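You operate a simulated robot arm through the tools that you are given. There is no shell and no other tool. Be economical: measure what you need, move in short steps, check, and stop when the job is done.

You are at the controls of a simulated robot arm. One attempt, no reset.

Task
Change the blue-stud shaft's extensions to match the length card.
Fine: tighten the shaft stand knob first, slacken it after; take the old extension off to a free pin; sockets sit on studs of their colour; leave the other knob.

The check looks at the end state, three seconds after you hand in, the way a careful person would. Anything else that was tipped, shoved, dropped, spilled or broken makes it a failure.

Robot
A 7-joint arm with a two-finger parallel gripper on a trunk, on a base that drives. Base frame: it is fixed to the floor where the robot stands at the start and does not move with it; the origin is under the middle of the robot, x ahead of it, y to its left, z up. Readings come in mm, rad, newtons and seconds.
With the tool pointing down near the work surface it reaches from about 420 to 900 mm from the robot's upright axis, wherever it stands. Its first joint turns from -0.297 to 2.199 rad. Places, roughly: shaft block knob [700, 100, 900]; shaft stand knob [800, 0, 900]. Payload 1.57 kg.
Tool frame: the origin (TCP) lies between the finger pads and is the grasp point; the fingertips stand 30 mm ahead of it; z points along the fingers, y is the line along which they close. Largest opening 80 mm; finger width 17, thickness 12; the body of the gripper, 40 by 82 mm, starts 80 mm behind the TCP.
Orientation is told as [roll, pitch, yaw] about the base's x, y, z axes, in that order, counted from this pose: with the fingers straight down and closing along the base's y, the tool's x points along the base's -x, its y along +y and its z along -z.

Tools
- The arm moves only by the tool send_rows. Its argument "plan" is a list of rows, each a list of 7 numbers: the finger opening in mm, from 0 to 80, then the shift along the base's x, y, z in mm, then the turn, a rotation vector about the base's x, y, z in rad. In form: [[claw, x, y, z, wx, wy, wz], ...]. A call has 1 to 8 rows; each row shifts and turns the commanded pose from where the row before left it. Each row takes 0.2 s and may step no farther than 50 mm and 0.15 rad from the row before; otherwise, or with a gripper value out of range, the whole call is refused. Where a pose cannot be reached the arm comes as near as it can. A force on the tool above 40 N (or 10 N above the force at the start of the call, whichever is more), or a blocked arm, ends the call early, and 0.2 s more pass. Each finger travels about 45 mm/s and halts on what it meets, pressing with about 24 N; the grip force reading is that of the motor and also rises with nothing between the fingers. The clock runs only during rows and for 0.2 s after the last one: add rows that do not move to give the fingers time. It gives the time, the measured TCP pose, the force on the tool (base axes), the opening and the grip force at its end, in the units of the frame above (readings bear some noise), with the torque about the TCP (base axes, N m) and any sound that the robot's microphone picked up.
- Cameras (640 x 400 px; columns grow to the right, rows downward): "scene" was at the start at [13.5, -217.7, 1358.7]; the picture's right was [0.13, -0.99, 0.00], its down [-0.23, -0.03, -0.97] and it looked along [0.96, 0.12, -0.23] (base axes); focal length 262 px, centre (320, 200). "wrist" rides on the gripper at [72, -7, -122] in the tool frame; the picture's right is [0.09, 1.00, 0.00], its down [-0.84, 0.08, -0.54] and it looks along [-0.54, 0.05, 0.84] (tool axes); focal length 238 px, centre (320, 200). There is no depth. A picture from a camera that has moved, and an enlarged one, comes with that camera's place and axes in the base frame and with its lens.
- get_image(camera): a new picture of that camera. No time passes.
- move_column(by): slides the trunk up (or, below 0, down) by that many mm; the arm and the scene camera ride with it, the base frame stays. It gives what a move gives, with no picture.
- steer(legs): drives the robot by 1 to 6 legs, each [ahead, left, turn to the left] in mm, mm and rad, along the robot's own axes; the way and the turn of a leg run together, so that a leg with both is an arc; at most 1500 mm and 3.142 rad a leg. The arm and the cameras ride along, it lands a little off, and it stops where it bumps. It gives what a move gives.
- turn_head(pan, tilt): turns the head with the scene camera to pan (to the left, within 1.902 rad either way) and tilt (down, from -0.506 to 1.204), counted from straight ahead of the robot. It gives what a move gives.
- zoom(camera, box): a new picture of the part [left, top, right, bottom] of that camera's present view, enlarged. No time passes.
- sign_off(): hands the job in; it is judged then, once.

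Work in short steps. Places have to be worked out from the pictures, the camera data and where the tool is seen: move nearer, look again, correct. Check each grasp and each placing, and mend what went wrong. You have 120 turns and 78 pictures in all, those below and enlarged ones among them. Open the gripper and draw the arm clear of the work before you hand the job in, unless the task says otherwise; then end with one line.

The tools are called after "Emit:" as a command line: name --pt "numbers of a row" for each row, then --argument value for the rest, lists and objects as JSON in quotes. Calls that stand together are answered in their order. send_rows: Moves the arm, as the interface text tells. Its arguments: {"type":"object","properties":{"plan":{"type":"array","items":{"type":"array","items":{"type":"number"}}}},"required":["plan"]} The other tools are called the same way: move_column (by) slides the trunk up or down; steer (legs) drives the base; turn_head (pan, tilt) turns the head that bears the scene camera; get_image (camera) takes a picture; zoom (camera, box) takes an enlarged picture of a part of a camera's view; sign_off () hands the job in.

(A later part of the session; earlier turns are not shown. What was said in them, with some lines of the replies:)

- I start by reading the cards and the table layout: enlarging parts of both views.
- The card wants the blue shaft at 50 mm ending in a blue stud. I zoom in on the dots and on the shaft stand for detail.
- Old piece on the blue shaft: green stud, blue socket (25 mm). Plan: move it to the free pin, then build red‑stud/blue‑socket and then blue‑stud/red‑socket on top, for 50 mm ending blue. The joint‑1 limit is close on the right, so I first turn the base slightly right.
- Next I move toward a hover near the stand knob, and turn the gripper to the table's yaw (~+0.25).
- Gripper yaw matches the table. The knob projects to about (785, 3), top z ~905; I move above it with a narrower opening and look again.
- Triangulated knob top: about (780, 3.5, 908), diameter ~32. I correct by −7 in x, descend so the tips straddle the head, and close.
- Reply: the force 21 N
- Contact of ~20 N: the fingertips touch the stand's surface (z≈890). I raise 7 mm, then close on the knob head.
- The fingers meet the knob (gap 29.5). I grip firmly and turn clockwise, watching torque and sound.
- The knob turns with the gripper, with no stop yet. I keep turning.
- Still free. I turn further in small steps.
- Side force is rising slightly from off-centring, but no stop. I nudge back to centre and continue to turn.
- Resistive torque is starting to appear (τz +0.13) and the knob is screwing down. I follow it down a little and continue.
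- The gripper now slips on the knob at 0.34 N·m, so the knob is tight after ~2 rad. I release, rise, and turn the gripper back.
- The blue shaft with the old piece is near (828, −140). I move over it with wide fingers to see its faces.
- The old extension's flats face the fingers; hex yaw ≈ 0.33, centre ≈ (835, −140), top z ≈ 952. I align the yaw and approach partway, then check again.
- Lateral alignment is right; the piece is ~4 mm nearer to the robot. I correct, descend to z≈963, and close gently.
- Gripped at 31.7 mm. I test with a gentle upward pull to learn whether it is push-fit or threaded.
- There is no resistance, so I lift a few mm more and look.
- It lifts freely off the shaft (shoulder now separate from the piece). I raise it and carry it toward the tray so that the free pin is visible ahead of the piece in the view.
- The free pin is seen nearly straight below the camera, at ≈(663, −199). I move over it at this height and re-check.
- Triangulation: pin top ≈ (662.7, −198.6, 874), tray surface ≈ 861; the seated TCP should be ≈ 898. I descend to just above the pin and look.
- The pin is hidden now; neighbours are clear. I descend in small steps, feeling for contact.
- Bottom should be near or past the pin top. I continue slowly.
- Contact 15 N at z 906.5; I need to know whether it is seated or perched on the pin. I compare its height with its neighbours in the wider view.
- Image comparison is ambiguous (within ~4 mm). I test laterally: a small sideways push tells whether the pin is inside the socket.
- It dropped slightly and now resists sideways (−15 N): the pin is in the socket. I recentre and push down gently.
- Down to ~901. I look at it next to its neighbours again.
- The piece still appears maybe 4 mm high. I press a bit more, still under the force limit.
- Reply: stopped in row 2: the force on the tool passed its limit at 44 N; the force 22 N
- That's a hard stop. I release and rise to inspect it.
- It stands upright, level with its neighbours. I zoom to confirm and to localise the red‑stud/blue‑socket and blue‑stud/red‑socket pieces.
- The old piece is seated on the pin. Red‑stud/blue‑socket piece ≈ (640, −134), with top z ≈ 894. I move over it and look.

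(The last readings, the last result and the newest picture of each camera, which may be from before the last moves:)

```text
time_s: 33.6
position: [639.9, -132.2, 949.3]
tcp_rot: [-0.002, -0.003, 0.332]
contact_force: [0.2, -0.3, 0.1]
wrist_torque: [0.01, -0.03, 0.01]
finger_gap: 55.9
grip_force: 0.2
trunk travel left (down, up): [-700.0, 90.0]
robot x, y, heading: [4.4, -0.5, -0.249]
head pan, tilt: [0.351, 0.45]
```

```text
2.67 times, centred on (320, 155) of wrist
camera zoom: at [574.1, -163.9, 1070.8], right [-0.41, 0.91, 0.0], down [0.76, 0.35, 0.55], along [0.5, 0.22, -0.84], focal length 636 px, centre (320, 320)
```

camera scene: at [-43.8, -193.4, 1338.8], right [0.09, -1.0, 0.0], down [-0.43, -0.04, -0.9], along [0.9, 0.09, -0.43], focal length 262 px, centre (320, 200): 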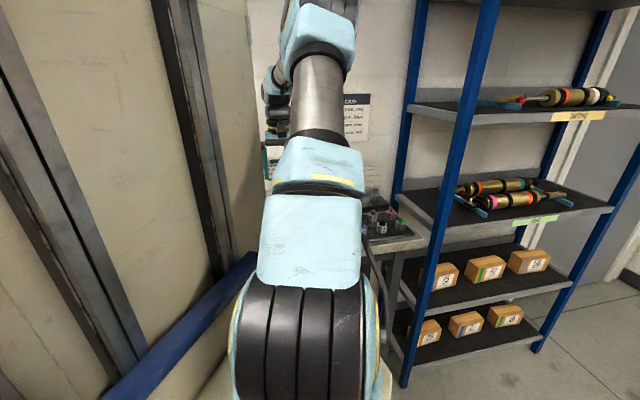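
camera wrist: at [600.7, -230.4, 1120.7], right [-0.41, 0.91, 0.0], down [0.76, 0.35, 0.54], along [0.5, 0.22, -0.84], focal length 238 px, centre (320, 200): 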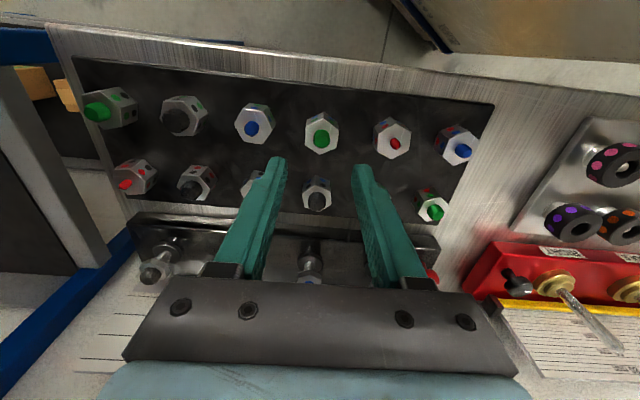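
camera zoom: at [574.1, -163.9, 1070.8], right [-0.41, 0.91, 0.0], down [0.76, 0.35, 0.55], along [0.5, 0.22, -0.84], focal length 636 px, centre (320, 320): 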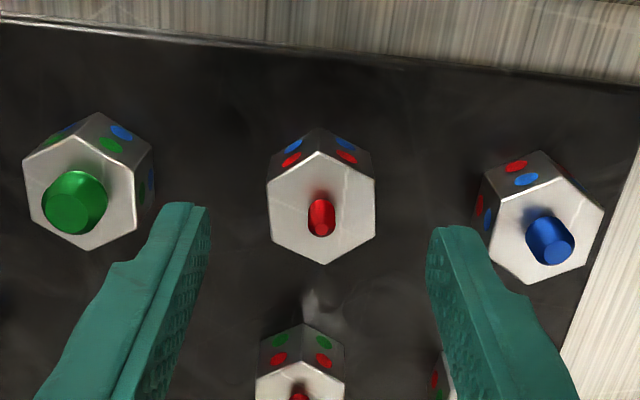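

The piece is centred and aligned with the fingers. I descend to z≈906 and grip it.

Emit:
send_rows --pt "48 1 0 -15 0 0 0" --pt "46 0 0 -15 0 0 0" --pt "46 0 0 -13 0 0 0" --pt "36 0 0 0 0 0 0" --pt "28 0 0 0 0 0 0" --pt "15 0 0 0 0 0 0" --pt "15 0 0 0 0 0 0"

Emit:
zoom --camera "wrist" --box '[200, 100, 440, 250]'

```text
time_s: 35.2
position: [640.1, -133.8, 907.2]
tcp_rot: [-0.001, -0.004, 0.331]
contact_force: [-0.3, -0.8, -0.3]
wrist_torque: [0.0, 0.02, -0.01]
finger_gap: 31.2
grip_force: 24.0
trunk travel left (down, up): [-700.0, 90.0]
robot x, y, heading: [-4.6, -0.9, -0.257]
head pan, tilt: [0.351, 0.45]
```

```text
2.67 times, centred on (320, 175) of wrist
camera zoom: at [574.4, -163.8, 1027.8], right [-0.41, 0.91, 0.0], down [0.76, 0.35, 0.54], along [0.5, 0.22, -0.84], focal length 636 px, centre (320, 267)
```

zoom: 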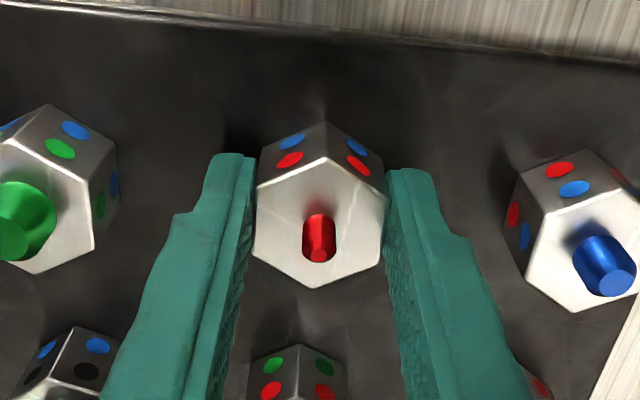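

Grip is identical to how the old piece was held on the shaft, so the camera pose (766.0, −170.8, 1087.6) is the seated target. I lift and carry over.

Emit:
send_rows --pt "15 0 0 40 0 0 0" --pt "15 0 0 45 0 0 0" --pt "15 47 -2 10 0 0 0" --pt "15 47 -2 0 0 0 0" --pt "15 47 -2 0 0 0 0" --pt "15 47 -1 0 0 0 0" --pt "15 3.5 0 0 0 0 0" --pt "15 0 0 0 0 0 0"

Emit:
get_image --camera "wrist"

```text
time_s: 37.0
position: [832.6, -140.5, 1003.3]
tcp_rot: [-0.002, -0.002, 0.332]
contact_force: [-0.7, -0.1, -0.1]
wrist_torque: [0.02, 0.01, -0.03]
finger_gap: 31.4
grip_force: 23.9
trunk travel left (down, up): [-700.0, 90.0]
robot x, y, heading: [-6.4, 1.6, -0.256]
head pan, tilt: [0.351, 0.45]
```

```text
40 pictures are left
camera wrist: at [767.4, -170.7, 1124.5], right [-0.41, 0.91, 0.0], down [0.76, 0.35, 0.54], along [0.5, 0.22, -0.84], focal length 238 px, centre (320, 200)
```

wrist: 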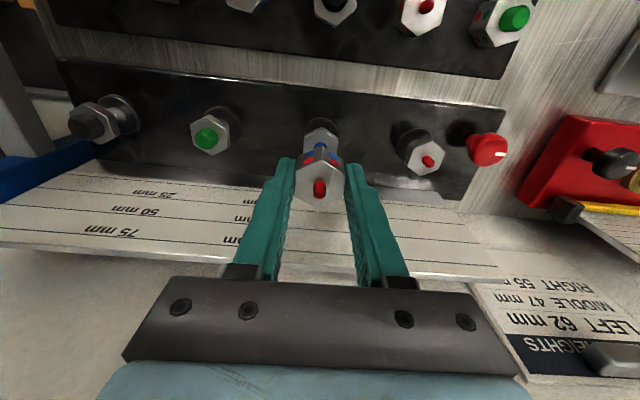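

Above the blue stud, 37 mm above the seat, camera x is 1.4 mm over. I correct and lower carefully.

Emit:
send_rows --pt "15 -1.4 0 -10 0 0 0" --pt "15 0 0 -10 0 0 0" --pt "15 0 0 -4 0 0 0" --pt "15 0 0 -4 0 0 0" --pt "15 0 0 0 0 0 0"

Emit:
zoom --camera "wrist" --box '[200, 100, 440, 250]'

```text
time_s: 38.2
position: [832.2, -140.2, 972.3]
tcp_rot: [-0.002, -0.004, 0.332]
contact_force: [-0.8, 0.1, 0.6]
wrist_torque: [0.01, -0.01, -0.03]
finger_gap: 31.5
grip_force: 23.2
trunk travel left (down, up): [-700.0, 90.0]
robot x, y, heading: [3.0, 2.3, -0.256]
head pan, tilt: [0.351, 0.45]
```

```text
2.67 times, centred on (320, 175) of wrist
camera zoom: at [765.2, -170.2, 1094.8], right [-0.41, 0.91, 0.0], down [0.76, 0.35, 0.54], along [0.5, 0.22, -0.84], focal length 636 px, centre (320, 267)
```

zoom: 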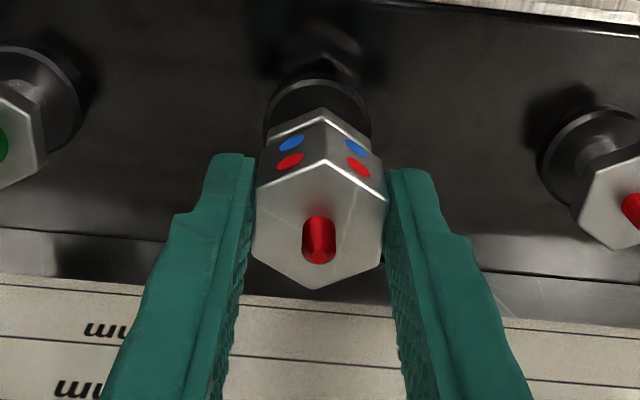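

There's no force and it's well aligned, 7 mm above the seat. I lower the rest.

Emit:
send_rows --pt "15 0 0 -3 0 0 0" --pt "15 0 0 -2 0 0 0" --pt "15 0 0 -2 0 0 0" --pt "15 0 0 -1 0 0 0"

Emit:
zoom --camera "wrist" --box '[200, 100, 440, 250]'

```text
time_s: 39.2
position: [832.0, -141.2, 965.8]
tcp_rot: [0.0, -0.005, 0.333]
contact_force: [5.8, 0.6, 1.1]
wrist_torque: [0.02, -0.15, 0.0]
finger_gap: 31.6
grip_force: 23.9
trunk travel left (down, up): [-700.0, 90.0]
robot x, y, heading: [3.3, 0.9, -0.253]
head pan, tilt: [0.351, 0.45]
```

```text
2.67 times, centred on (320, 175) of wrist
camera zoom: at [765.4, -170.6, 1086.7], right [-0.41, 0.91, 0.0], down [0.76, 0.35, 0.55], along [0.5, 0.22, -0.84], focal length 636 px, centre (320, 267)
```

zoom: 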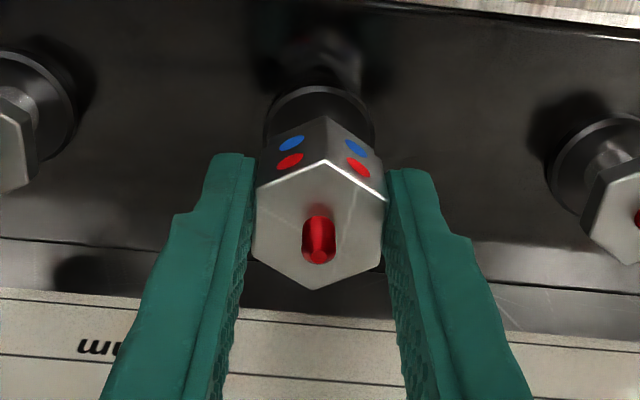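

The view matches the seated old piece. I press another 2 mm for confirmation of the seat.

Emit:
send_rows --pt "15 -0.5 0 -1 0 0 0" --pt "15 0 0 -1 0 0 0"

```text
time_s: 39.8
position: [831.2, -140.2, 962.6]
tcp_rot: [-0.002, -0.006, 0.331]
contact_force: [10.5, -0.2, 3.0]
wrist_torque: [-0.03, -0.32, -0.03]
finger_gap: 31.5
grip_force: 23.5
trunk travel left (down, up): [-700.0, 90.0]
robot x, y, heading: [1.6, 1.2, -0.254]
head pan, tilt: [0.351, 0.45]
```

Side force +10 N in x says I'm slightly too far back; I shift +1 mm and press on.

Emit:
send_rows --pt "15 1.5 0 0 0 0 0" --pt "15 0 0 -1 0 0 0" --pt "15 0 0 -1 0 0 0"

Emit:
zoom --camera "wrist" --box '[200, 100, 440, 250]'

```text
time_s: 40.6
position: [831.5, -140.1, 960.8]
tcp_rot: [0.0, -0.001, 0.331]
contact_force: [-0.5, -1.2, 2.1]
wrist_torque: [0.04, -0.02, 0.03]
finger_gap: 31.5
grip_force: 24.0
trunk travel left (down, up): [-700.0, 90.0]
robot x, y, heading: [1.0, 0.0, -0.256]
head pan, tilt: [0.351, 0.45]
```

```text
2.67 times, centred on (320, 175) of wrist
camera zoom: at [766.1, -170.0, 1083.7], right [-0.41, 0.91, 0.0], down [0.76, 0.35, 0.54], along [0.5, 0.22, -0.84], focal length 636 px, centre (320, 267)
```

zoom: 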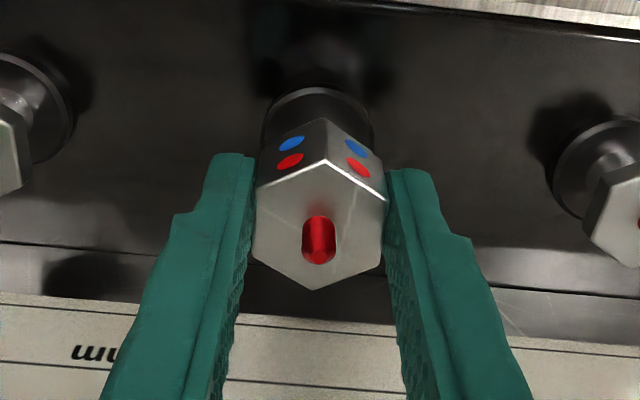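

It went 3–4 mm lower than the old seat with little force. I keep pressing in 1 mm steps until there's clear resistance.

Emit:
send_rows --pt "15 0 0 -1 0 0 0" --pt "15 0 0 -1 0 0 0" --pt "15 0 0 0 0 0 0"

Emit:
zoom --camera "wrist" --box '[200, 100, 440, 250]'

```text
time_s: 41.4
position: [831.9, -140.4, 961.1]
tcp_rot: [-0.001, -0.006, 0.331]
contact_force: [-3.1, 0.2, 15.3]
wrist_torque: [0.01, 0.16, 0.02]
finger_gap: 31.5
grip_force: 24.2
trunk travel left (down, up): [-700.0, 90.0]
robot x, y, heading: [0.0, -0.2, -0.252]
head pan, tilt: [0.351, 0.45]
```

```text
2.67 times, centred on (320, 175) of wrist
camera zoom: at [766.1, -169.9, 1082.9], right [-0.41, 0.91, 0.0], down [0.76, 0.35, 0.55], along [0.5, 0.22, -0.84], focal length 636 px, centre (320, 267)
```

zoom: 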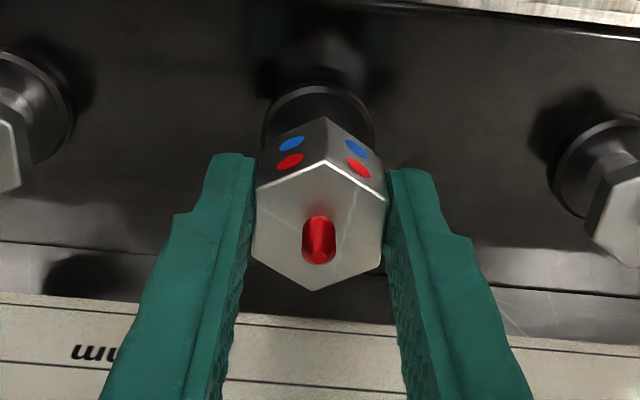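

Firm resistance now: seated. I release, rise, and inspect.

Emit:
send_rows --pt "15 0 0 1.5 0 0 0" --pt "36 0 0 0 0 0 0" --pt "46 0 0 0 0 0 0" --pt "50 0 0 15 0 0 0" --pt "56 0 0 30 0 0 0" --pt "56 0 0 20 0 0 0"

Emit:
zoom --camera "wrist" --box '[160, 80, 480, 280]'

```text
time_s: 42.8
position: [832.7, -140.4, 1028.4]
tcp_rot: [-0.002, -0.002, 0.332]
contact_force: [-0.1, -0.9, 0.4]
wrist_torque: [-0.02, 0.04, 0.01]
finger_gap: 56.3
grip_force: 0.0
trunk travel left (down, up): [-700.0, 90.0]
robot x, y, heading: [2.1, 0.8, -0.257]
head pan, tilt: [0.351, 0.45]
```

```text
2.00 times, centred on (320, 180) of wrist
camera zoom: at [766.9, -170.6, 1150.3], right [-0.41, 0.91, 0.0], down [0.76, 0.35, 0.54], along [0.5, 0.22, -0.84], focal length 477 px, centre (320, 240)
```

zoom: 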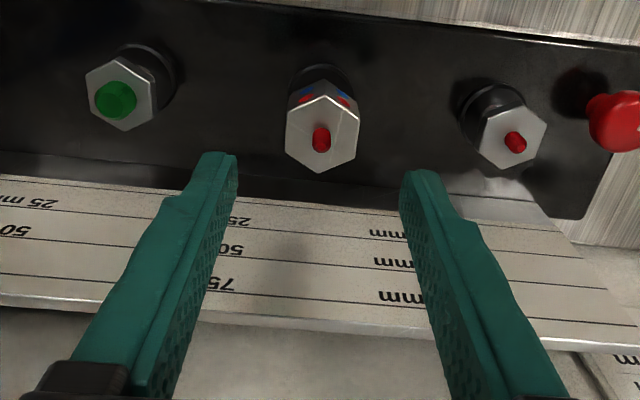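

The first new piece sits well on the shaft. Next: the blue‑stud/red‑socket piece, estimated at (618, −69); I move above it.

Emit:
send_rows --pt "56 -43 14.3 0 0 0 0" --pt "56 -43 14.3 0 0 0 0" --pt "56 -43 14.3 0 0 0 0" --pt "56 -43 14.3 0 0 0 0" --pt "56 -42 14.3 0 0 0 0" --pt "56 0 0 -40 0 0 0" --pt "56 0 0 -40 0 0 0"

Emit:
zoom --camera "wrist" --box '[200, 80, 440, 230]'

```text
time_s: 44.4
position: [617.8, -67.0, 944.0]
tcp_rot: [0.0, -0.004, 0.332]
contact_force: [-0.6, -0.6, -0.1]
wrist_torque: [0.02, -0.04, 0.02]
finger_gap: 56.0
grip_force: 0.1
trunk travel left (down, up): [-700.0, 90.0]
robot x, y, heading: [-1.8, -1.9, -0.258]
head pan, tilt: [0.351, 0.45]
```

```text
2.67 times, centred on (320, 155) of wrist
camera zoom: at [552.1, -97.6, 1066.5], right [-0.41, 0.91, 0.0], down [0.76, 0.35, 0.54], along [0.5, 0.22, -0.84], focal length 636 px, centre (320, 320)
```

zoom: 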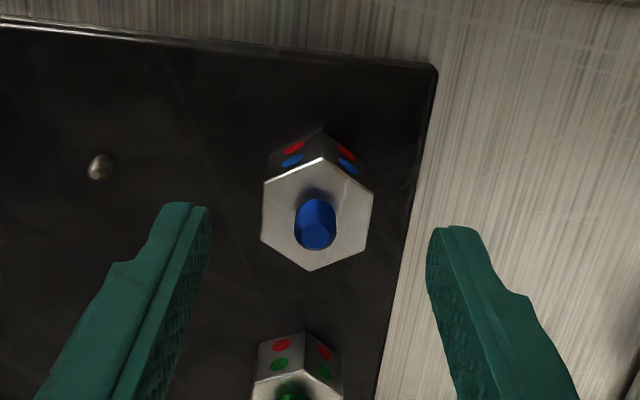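

The piece is turned about −0.12 rad relative to the gripper and offset ~1.5 mm. I align, descend and grip.

Emit:
send_rows --pt "52 1.5 -1.3 -10 0 0 -0.12" --pt "46 0 0 -15 0 0 0" --pt "46 0 0 -13 0 0 0" --pt "36 0 0 0 0 0 0" --pt "28 0 0 0 0 0 0" --pt "15 0 0 0 0 0 0" --pt "15 0 0 0 0 0 0"

Emit:
zoom --camera "wrist" --box '[200, 100, 440, 250]'

```text
time_s: 46.0
position: [619.5, -69.7, 908.3]
tcp_rot: [-0.001, -0.002, 0.214]
contact_force: [0.5, 1.3, -0.7]
wrist_torque: [0.08, 0.04, 0.0]
finger_gap: 31.5
grip_force: 24.2
trunk travel left (down, up): [-700.0, 90.0]
robot x, y, heading: [-0.8, -1.9, -0.257]
head pan, tilt: [0.351, 0.45]
```

```text
2.67 times, centred on (320, 175) of wrist
camera zoom: at [551.0, -91.7, 1030.0], right [-0.3, 0.95, 0.0], down [0.8, 0.25, 0.54], along [0.52, 0.16, -0.84], focal length 636 px, centre (320, 267)
```

zoom: 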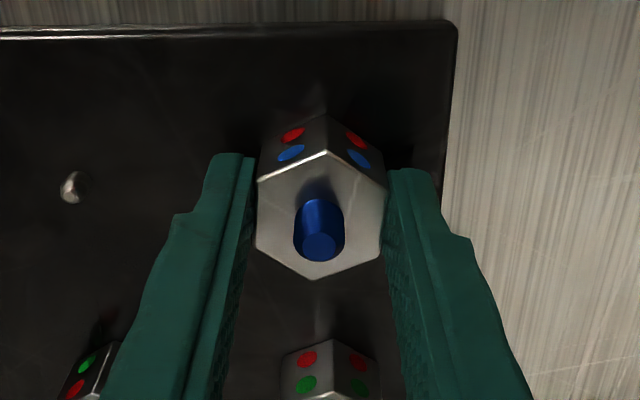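

Gripped squarely. Seated target: TCP ≈ (832, −140), camera z ≈ 1110. I lift well clear, then carry while turning the yaw back.

Emit:
send_rows --pt "15 0 0 43 0 0 0" --pt "15 0 0 43 0 0 0" --pt "15 0 0 42 0 0 0" --pt "15 43 -14 0 0 0 0.04" --pt "15 43 -14 0 0 0 0.04" --pt "15 43 -14 0 0 0 0.038" --pt "15 43 -14 0 0 0 0" --pt "15 40 -14.3 0 0 0 0"

Emit:
zoom --camera "wrist" --box '[160, 80, 480, 280]'

```text
time_s: 47.8
position: [831.2, -141.1, 1035.8]
tcp_rot: [-0.002, -0.002, 0.33]
contact_force: [-0.5, 0.9, -0.7]
wrist_torque: [-0.01, -0.02, -0.01]
finger_gap: 31.9
grip_force: 24.3
trunk travel left (down, up): [-700.0, 90.0]
robot x, y, heading: [0.5, 1.1, -0.26]
head pan, tilt: [0.351, 0.45]
```

```text
2.00 times, centred on (320, 180) of wrist
camera zoom: at [765.0, -170.1, 1158.2], right [-0.41, 0.91, 0.0], down [0.77, 0.34, 0.54], along [0.5, 0.22, -0.84], focal length 477 px, centre (320, 240)
```

zoom: 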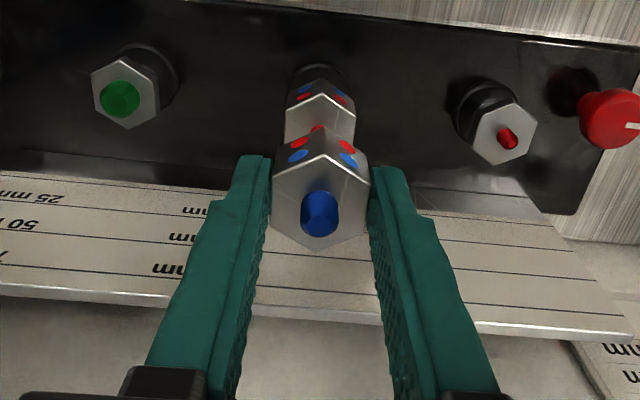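

Well aligned over the first piece. I nudge +1.2 mm in x and lower to just at the stud.

Emit:
send_rows --pt "15 1.2 0 -15 0 0 0" --pt "15 0 0 -12 0 0 0" --pt "15 0 0 -5 0 0 0" --pt "15 0 0 -4 0 0 0" --pt "15 0 0 -3 0 0 0"

Emit:
zoom --camera "wrist" --box '[200, 100, 440, 250]'

```text
time_s: 49.0
position: [833.0, -140.9, 996.4]
tcp_rot: [-0.001, -0.003, 0.331]
contact_force: [-0.2, 0.7, -0.7]
wrist_torque: [-0.03, 0.02, 0.01]
finger_gap: 31.3
grip_force: 24.3
trunk travel left (down, up): [-700.0, 90.0]
robot x, y, heading: [-1.8, -2.5, -0.254]
head pan, tilt: [0.351, 0.45]
```

```text
2.67 times, centred on (320, 175) of wrist
camera zoom: at [767.1, -170.3, 1119.6], right [-0.41, 0.91, 0.0], down [0.76, 0.34, 0.54], along [0.5, 0.22, -0.84], focal length 636 px, centre (320, 267)
```

zoom: 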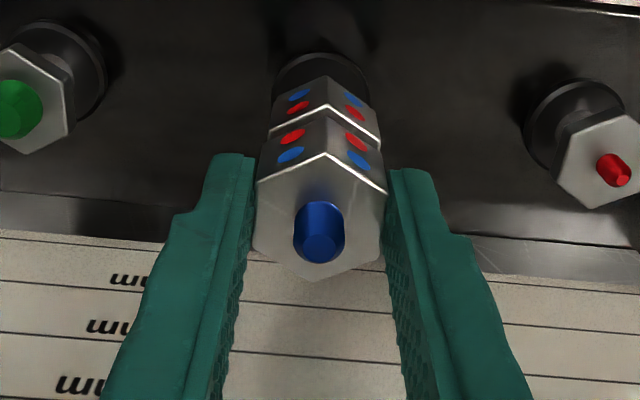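

No contact force; it's about 9 mm above the seat and aligned. I continue down in small steps.

Emit:
send_rows --pt "15 -0.4 0 -2 0 0 0" --pt "15 0 0 -2 0 0 0" --pt "15 0 0 -2 0 0 0" --pt "15 0 0 -2 0 0 0"

Emit:
zoom --camera "wrist" --box '[200, 100, 440, 250]'

```text
time_s: 50.0
position: [831.7, -140.9, 989.4]
tcp_rot: [-0.003, -0.004, 0.329]
contact_force: [0.2, -0.2, -0.7]
wrist_torque: [-0.02, -0.03, -0.02]
finger_gap: 31.5
grip_force: 23.8
trunk travel left (down, up): [-700.0, 90.0]
robot x, y, heading: [-2.8, 5.2, -0.254]
head pan, tilt: [0.351, 0.45]
```

```text
2.67 times, centred on (320, 175) of wrist
camera zoom: at [766.2, -170.0, 1111.4], right [-0.41, 0.91, 0.0], down [0.76, 0.34, 0.54], along [0.5, 0.22, -0.84], focal length 636 px, centre (320, 267)
```

zoom: 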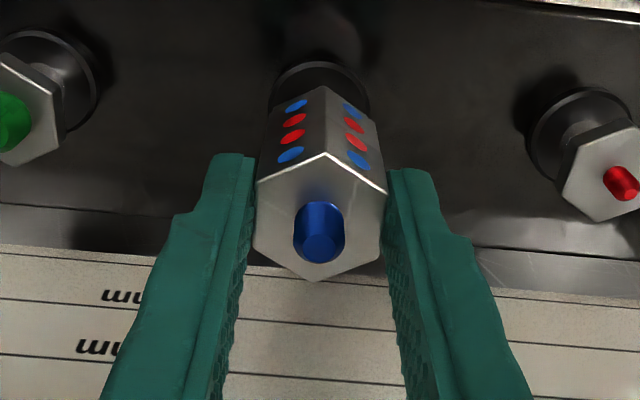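

Nearly closed. I press the last mm until it resists.

Emit:
send_rows --pt "15 0 0 -1 0 0 0" --pt "15 0 0 -1 0 0 0" --pt "15 0 0 -1 0 0 0"

```text
time_s: 50.8
position: [831.7, -139.7, 987.7]
tcp_rot: [-0.002, -0.005, 0.329]
contact_force: [-1.6, 1.6, 14.3]
wrist_torque: [0.04, 0.1, -0.01]
finger_gap: 31.9
grip_force: 23.7
trunk travel left (down, up): [-700.0, 90.0]
robot x, y, heading: [1.1, -1.1, -0.253]
head pan, tilt: [0.351, 0.45]
```

It's seated (14 N). I release, rise, and inspect.

Emit:
send_rows --pt "15 0 0 1.2 0 0 0" --pt "36 0 0 0 0 0 0" --pt "46 0 0 0 0 0 0" --pt "50 0 0 15 0 0 0" --pt "56 0 0 30 0 0 0" --pt "56 0 0 20 0 0 0"

Emit:
zoom --camera "wrist" --box '[160, 80, 480, 280]'

```text
time_s: 52.2
position: [831.5, -140.2, 1051.4]
tcp_rot: [-0.002, -0.004, 0.328]
contact_force: [0.5, -0.3, -0.3]
wrist_torque: [0.01, 0.01, -0.01]
finger_gap: 55.9
grip_force: 0.0
trunk travel left (down, up): [-700.0, 90.0]
robot x, y, heading: [-2.7, -1.7, -0.257]
head pan, tilt: [0.351, 0.45]
```

```text
2.00 times, centred on (320, 180) of wrist
camera zoom: at [766.0, -170.4, 1173.4], right [-0.41, 0.91, 0.0], down [0.77, 0.34, 0.54], along [0.5, 0.22, -0.84], focal length 477 px, centre (320, 240)
```

zoom: 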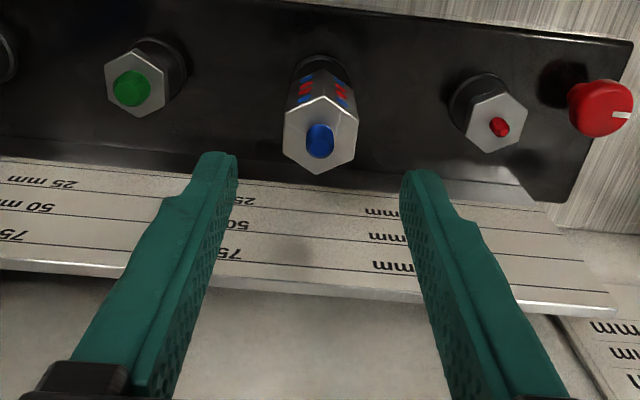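

The stack shows blue/red dots matching (blue→red→blue) with a blue end stud. Next I go back to the knob, turning the gripper to yaw ≈ −1.8 so I can slacken it counter‑clockwise.

Emit:
send_rows --pt "56 -7 18 0 0 0 -0.142" --pt "56 -7 18 0 0 0 -0.142" --pt "56 -7 18 0 0 0 -0.142" --pt "56 -7 18 0 0 0 -0.142" --pt "56 -7 18 0 0 0 -0.142" --pt "56 -6 18 0 0 0 -0.142" --pt "56 -6 18 0 0 0 -0.142" --pt "56 -6 17.5 0 0 0 -0.142"

Emit:
send_rows --pt "46 0 0 -12 0 0 -0.142" --pt "46 0 0 -12 0 0 -0.142" --pt "46 0 0 -12 0 0 -0.142" --pt "46 0 0 -12 0 0 -0.142" --pt "46 0 0 -12 0 0 -0.142" --pt "46 0 0 -12 0 0 -0.142" --pt "46 0 0 -12 0 0 -0.142"

Emit:
get_image --camera "wrist"

```text
time_s: 54.0
position: [778.8, 2.1, 1051.7]
tcp_rot: [0.0, 0.0, -0.806]
contact_force: [0.7, -1.0, -0.7]
wrist_torque: [-0.02, -0.05, 0.0]
finger_gap: 56.2
grip_force: 0.1
trunk travel left (down, up): [-700.0, 90.0]
robot x, y, heading: [-1.3, 0.2, -0.257]
head pan, tilt: [0.351, 0.45]
```

```text
time_s: 55.6
position: [779.6, 3.3, 968.3]
tcp_rot: [0.0, -0.003, -1.803]
contact_force: [-0.6, -0.3, 1.1]
wrist_torque: [0.01, 0.01, -0.03]
finger_gap: 46.2
grip_force: 0.1
trunk travel left (down, up): [-700.0, 90.0]
robot x, y, heading: [0.1, -1.2, -0.25]
head pan, tilt: [0.351, 0.45]
```

```text
28 pictures are left
camera wrist: at [790.2, 75.0, 1089.7], right [0.99, -0.14, 0.0], down [-0.12, -0.83, 0.54], along [-0.08, -0.54, -0.84], focal length 238 px, centre (320, 200)
```

wrist: 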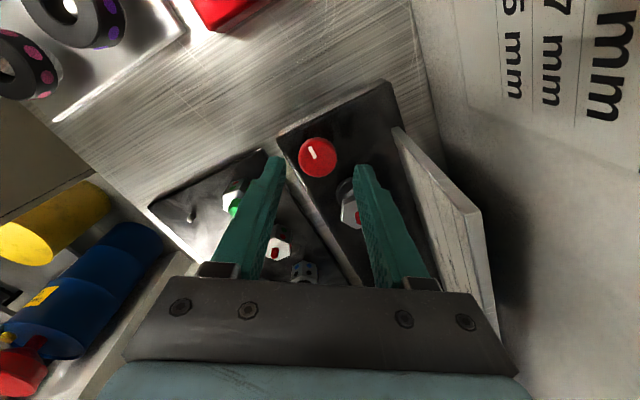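

Knob is centred between the fingers. I descend, grip, and turn counter‑clockwise.

Emit:
send_rows --pt "46 -0.5 0 -15 0 0 0" --pt "46 0 0 -15 0 0 0" --pt "46 0 0 -13 0 0 0" --pt "32 0 0 0 0 0 0" --pt "15 0 0 0 0 0 0" --pt "15 0 0 0 0 0 0" --pt "15 0 0 0 0 0 0"

Emit:
zoom --camera "wrist" --box '[240, 120, 400, 220]'

```text
time_s: 57.2
position: [778.3, 3.2, 925.2]
tcp_rot: [-0.004, -0.005, -1.801]
contact_force: [-11.8, -0.6, 0.3]
wrist_torque: [-0.17, 0.21, 0.05]
finger_gap: 28.6
grip_force: 38.6
trunk travel left (down, up): [-700.0, 90.0]
robot x, y, heading: [0.4, -3.8, -0.258]
head pan, tilt: [0.351, 0.45]
```

```text
4.00 times, centred on (320, 170) of wrist
camera zoom: at [788.5, 75.3, 1047.0], right [0.99, -0.14, 0.0], down [-0.11, -0.83, 0.54], along [-0.08, -0.54, -0.84], focal length 953 px, centre (320, 320)
```

zoom: 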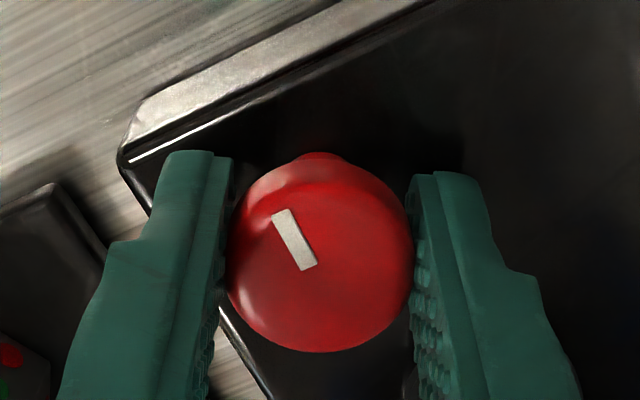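

Firmly gripped. I turn counter‑clockwise ~1 rad first, easing the side load.

Emit:
send_rows --pt "15 -0.7 0 0 0 0 0.12" --pt "15 0 0 0 0 0 0.12" --pt "15 0 0 0 0 0 0.12" --pt "15 0 0 0 0 0 0.12" --pt "15 0 0 0 0 0 0.12" --pt "15 0 0 0 0 0 0.12" --pt "15 0 0 0 0 0 0.12" --pt "15 0 0 0 0 0 0.12"

Emit:
send_rows --pt "15 0 0 0 0 0 0.12" --pt "15 0 0 0 0 0 0.12" --pt "15 0 0 0 0 0 0.12" --pt "15 0 0 0 0 0 0.12" --pt "15 0 0 0 0 0 0.12" --pt "15 0 0 0 0 0 0.12" --pt "15 0 0 0 0 0 0.12"

Emit:
zoom --camera "wrist" --box '[240, 120, 400, 220]'

```text
time_s: 59.0
position: [777.2, 3.4, 925.6]
tcp_rot: [-0.002, 0.0, -0.838]
contact_force: [-14.7, 4.2, 5.2]
wrist_torque: [-0.11, 0.08, 0.0]
finger_gap: 28.8
grip_force: 38.5
trunk travel left (down, up): [-700.0, 90.0]
robot x, y, heading: [-2.4, -1.4, -0.252]
head pan, tilt: [0.351, 0.45]
```

```text
time_s: 60.6
position: [776.0, 2.8, 925.1]
tcp_rot: [-0.002, -0.003, 0.0]
contact_force: [-23.2, -1.0, 5.6]
wrist_torque: [0.05, 0.56, -0.01]
finger_gap: 28.8
grip_force: 39.2
trunk travel left (down, up): [-700.0, 90.0]
robot x, y, heading: [0.3, -1.9, -0.257]
head pan, tilt: [0.351, 0.45]
```

```text
4.00 times, centred on (320, 170) of wrist
camera zoom: at [705.0, -4.2, 1047.4], right [-0.09, 1.0, 0.0], down [0.84, 0.08, 0.54], along [0.54, 0.05, -0.84], focal length 953 px, centre (320, 320)
```

zoom: 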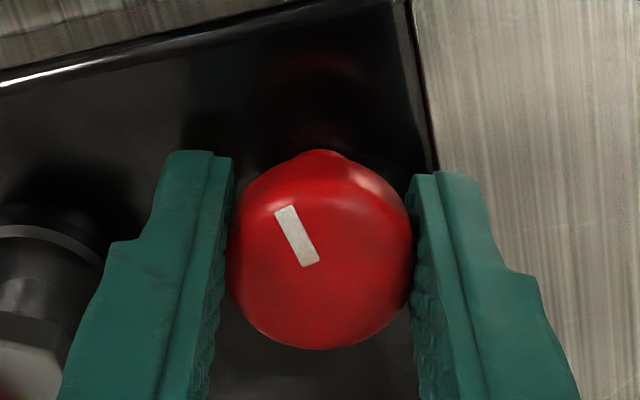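

The knob follows; 1.8 rad turned. I relieve the side load and finish to its original setting.

Emit:
send_rows --pt "15 -1 0 0 0 0 0.06" --pt "15 -0.7 0 0 0 0 0.1" --pt "15 0 0 0 0 0 0.1" --pt "15 0 0 0 0 0 0.05"

Emit:
zoom --camera "wrist" --box '[240, 120, 400, 220]'

```text
time_s: 61.6
position: [776.8, 1.7, 926.1]
tcp_rot: [-0.002, -0.005, 0.311]
contact_force: [-9.7, -4.0, 0.4]
wrist_torque: [0.2, -0.66, 0.0]
finger_gap: 28.7
grip_force: 38.5
trunk travel left (down, up): [-700.0, 90.0]
robot x, y, heading: [2.3, 2.0, -0.253]
head pan, tilt: [0.351, 0.45]
```

```text
4.00 times, centred on (320, 170) of wrist
camera zoom: at [710.3, -26.0, 1047.4], right [-0.39, 0.92, 0.0], down [0.77, 0.33, 0.55], along [0.5, 0.21, -0.84], focal length 953 px, centre (320, 320)
```

zoom: 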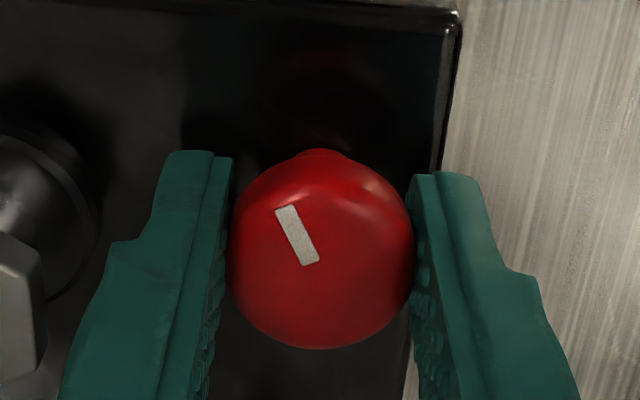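

Torque about z is still zero, so it's loose at about its starting angle. I add a touch more, then release and rise.

Emit:
send_rows --pt "15 0 0 0 0 0 0.1" --pt "15 0 0 0 0 0 0.08"

Emit:
send_rows --pt "34 0 0 0 0 0 0" --pt "46 0 0 0 0 0 0" --pt "46 0 0 5 0 0 0" --pt "46 0 0 35 0 0 0" --pt "46 -20 0 40 0 0 0" --pt "46 -30 0 30 0 0 0"

Emit:
get_image --camera "wrist"

```text
time_s: 62.2
position: [777.7, 2.8, 925.0]
tcp_rot: [-0.003, -0.003, 0.492]
contact_force: [-3.6, -3.9, 2.2]
wrist_torque: [-0.03, 0.04, -0.01]
finger_gap: 28.8
grip_force: 38.1
trunk travel left (down, up): [-700.0, 90.0]
robot x, y, heading: [-2.1, 0.6, -0.257]
head pan, tilt: [0.351, 0.45]
```

```text
time_s: 63.6
position: [728.2, 4.3, 1035.9]
tcp_rot: [0.002, -0.001, 0.492]
contact_force: [1.3, -0.2, 0.6]
wrist_torque: [0.01, 0.02, -0.01]
finger_gap: 46.0
grip_force: 0.1
trunk travel left (down, up): [-700.0, 90.0]
robot x, y, heading: [0.2, -0.9, -0.253]
head pan, tilt: [0.351, 0.45]
```

```text
24 pictures are left
camera wrist: at [668.2, -36.2, 1157.7], right [-0.55, 0.84, 0.0], down [0.7, 0.46, 0.54], along [0.45, 0.3, -0.84], focal length 238 px, centre (320, 200)
```

wrist: 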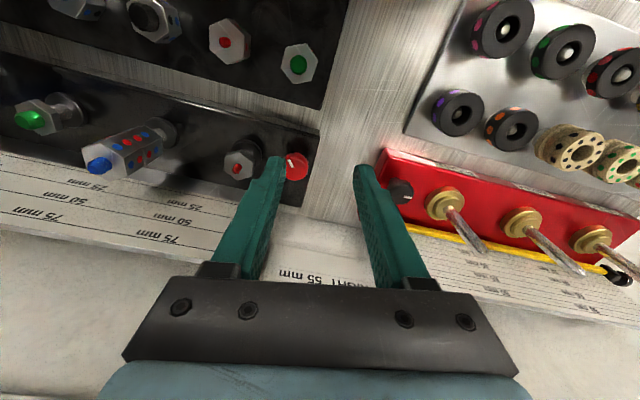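

Knob is slack, the stack stands straight. I draw the arm back and up, then check the whole scene.

Emit:
send_rows --pt "60 -30 5 30 0 0 -0.06" --pt "60 -30 10 30 0 0 -0.06" --pt "60 -35 10 30 0 0 -0.06" --pt "60 -35 10 30 0 0 -0.06" --pt "60 -35 15 30 0 0 -0.06" --pt "60 -35 15 25 0 0 -0.06" --pt "60 -35 15 20 0 0 -0.06"

Emit:
get_image --camera "scene"

Emit:
get_image --camera "wrist"

```text
time_s: 65.2
position: [511.4, 75.3, 1231.2]
tcp_rot: [0.009, -0.004, 0.04]
contact_force: [-0.6, -0.4, -0.5]
wrist_torque: [0.05, 0.0, 0.01]
finger_gap: 60.1
grip_force: 0.0
trunk travel left (down, up): [-700.0, 90.0]
robot x, y, heading: [2.1, 0.1, -0.26]
head pan, tilt: [0.351, 0.45]
```

```text
23 pictures are left
camera scene: at [-31.8, -196.5, 1340.3], right [0.1, -1.0, 0.0], down [-0.44, -0.04, -0.9], along [0.89, 0.09, -0.44], focal length 262 px, centre (320, 200)
```

scene: 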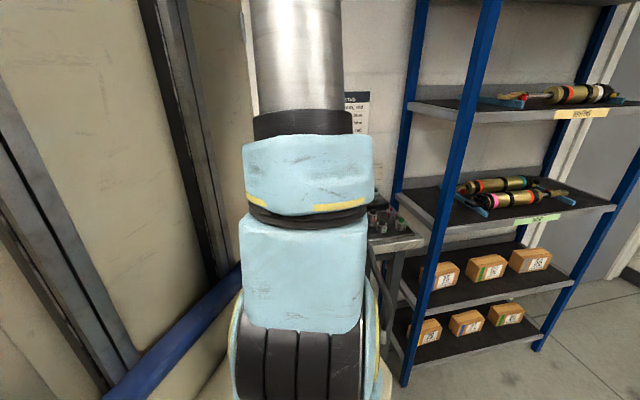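

```text
22 pictures are left
camera wrist: at [441.2, 63.5, 1353.0], right [-0.13, 0.99, 0.01], down [0.83, 0.11, 0.55], along [0.54, 0.08, -0.84], focal length 238 px, centre (320, 200)
```

wrist: 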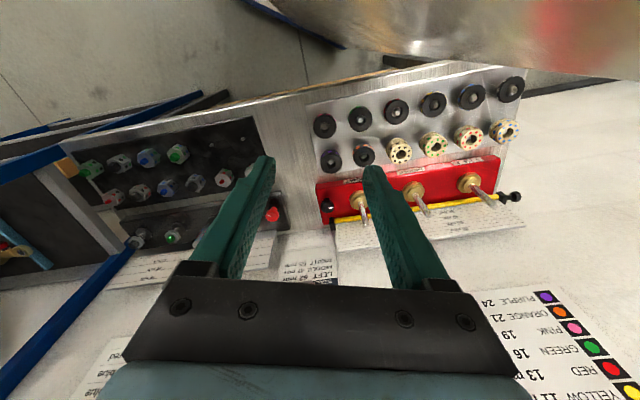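

Everything else looks undisturbed. I do one last zoom on the tray and stand.

Emit:
zoom --camera "wrist" --box '[60, 110, 300, 260]'

```text
2.67 times, centred on (180, 185) of wrist
camera zoom: at [441.2, 63.5, 1353.0], right [-0.13, 0.99, 0.01], down [0.83, 0.11, 0.55], along [0.54, 0.08, -0.84], focal length 636 px, centre (693, 240)
```

zoom: 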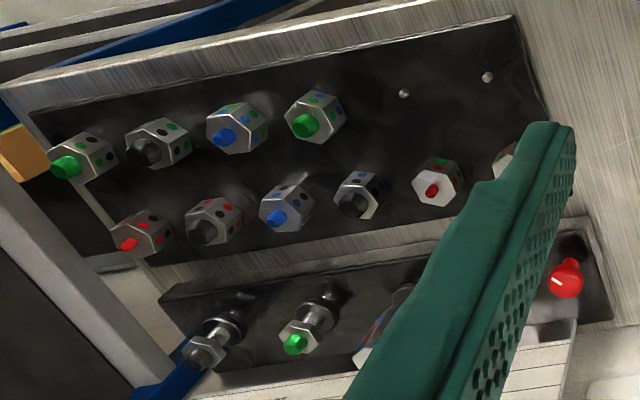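

All the spares are upright, the old piece is seated on its pin, and the arm is clear. I hand in.

Emit:
sign_off

```text
The job is handed in.
```

The blue shaft should now be 50 mm long with a blue end stud: a red-stud/blue-socket piece and, on top of it, a blue-stud/red-socket piece. The old extension is on the tray pin that was free. The stand knob was tightened first and slackened afterwards, and I left the other knob alone.
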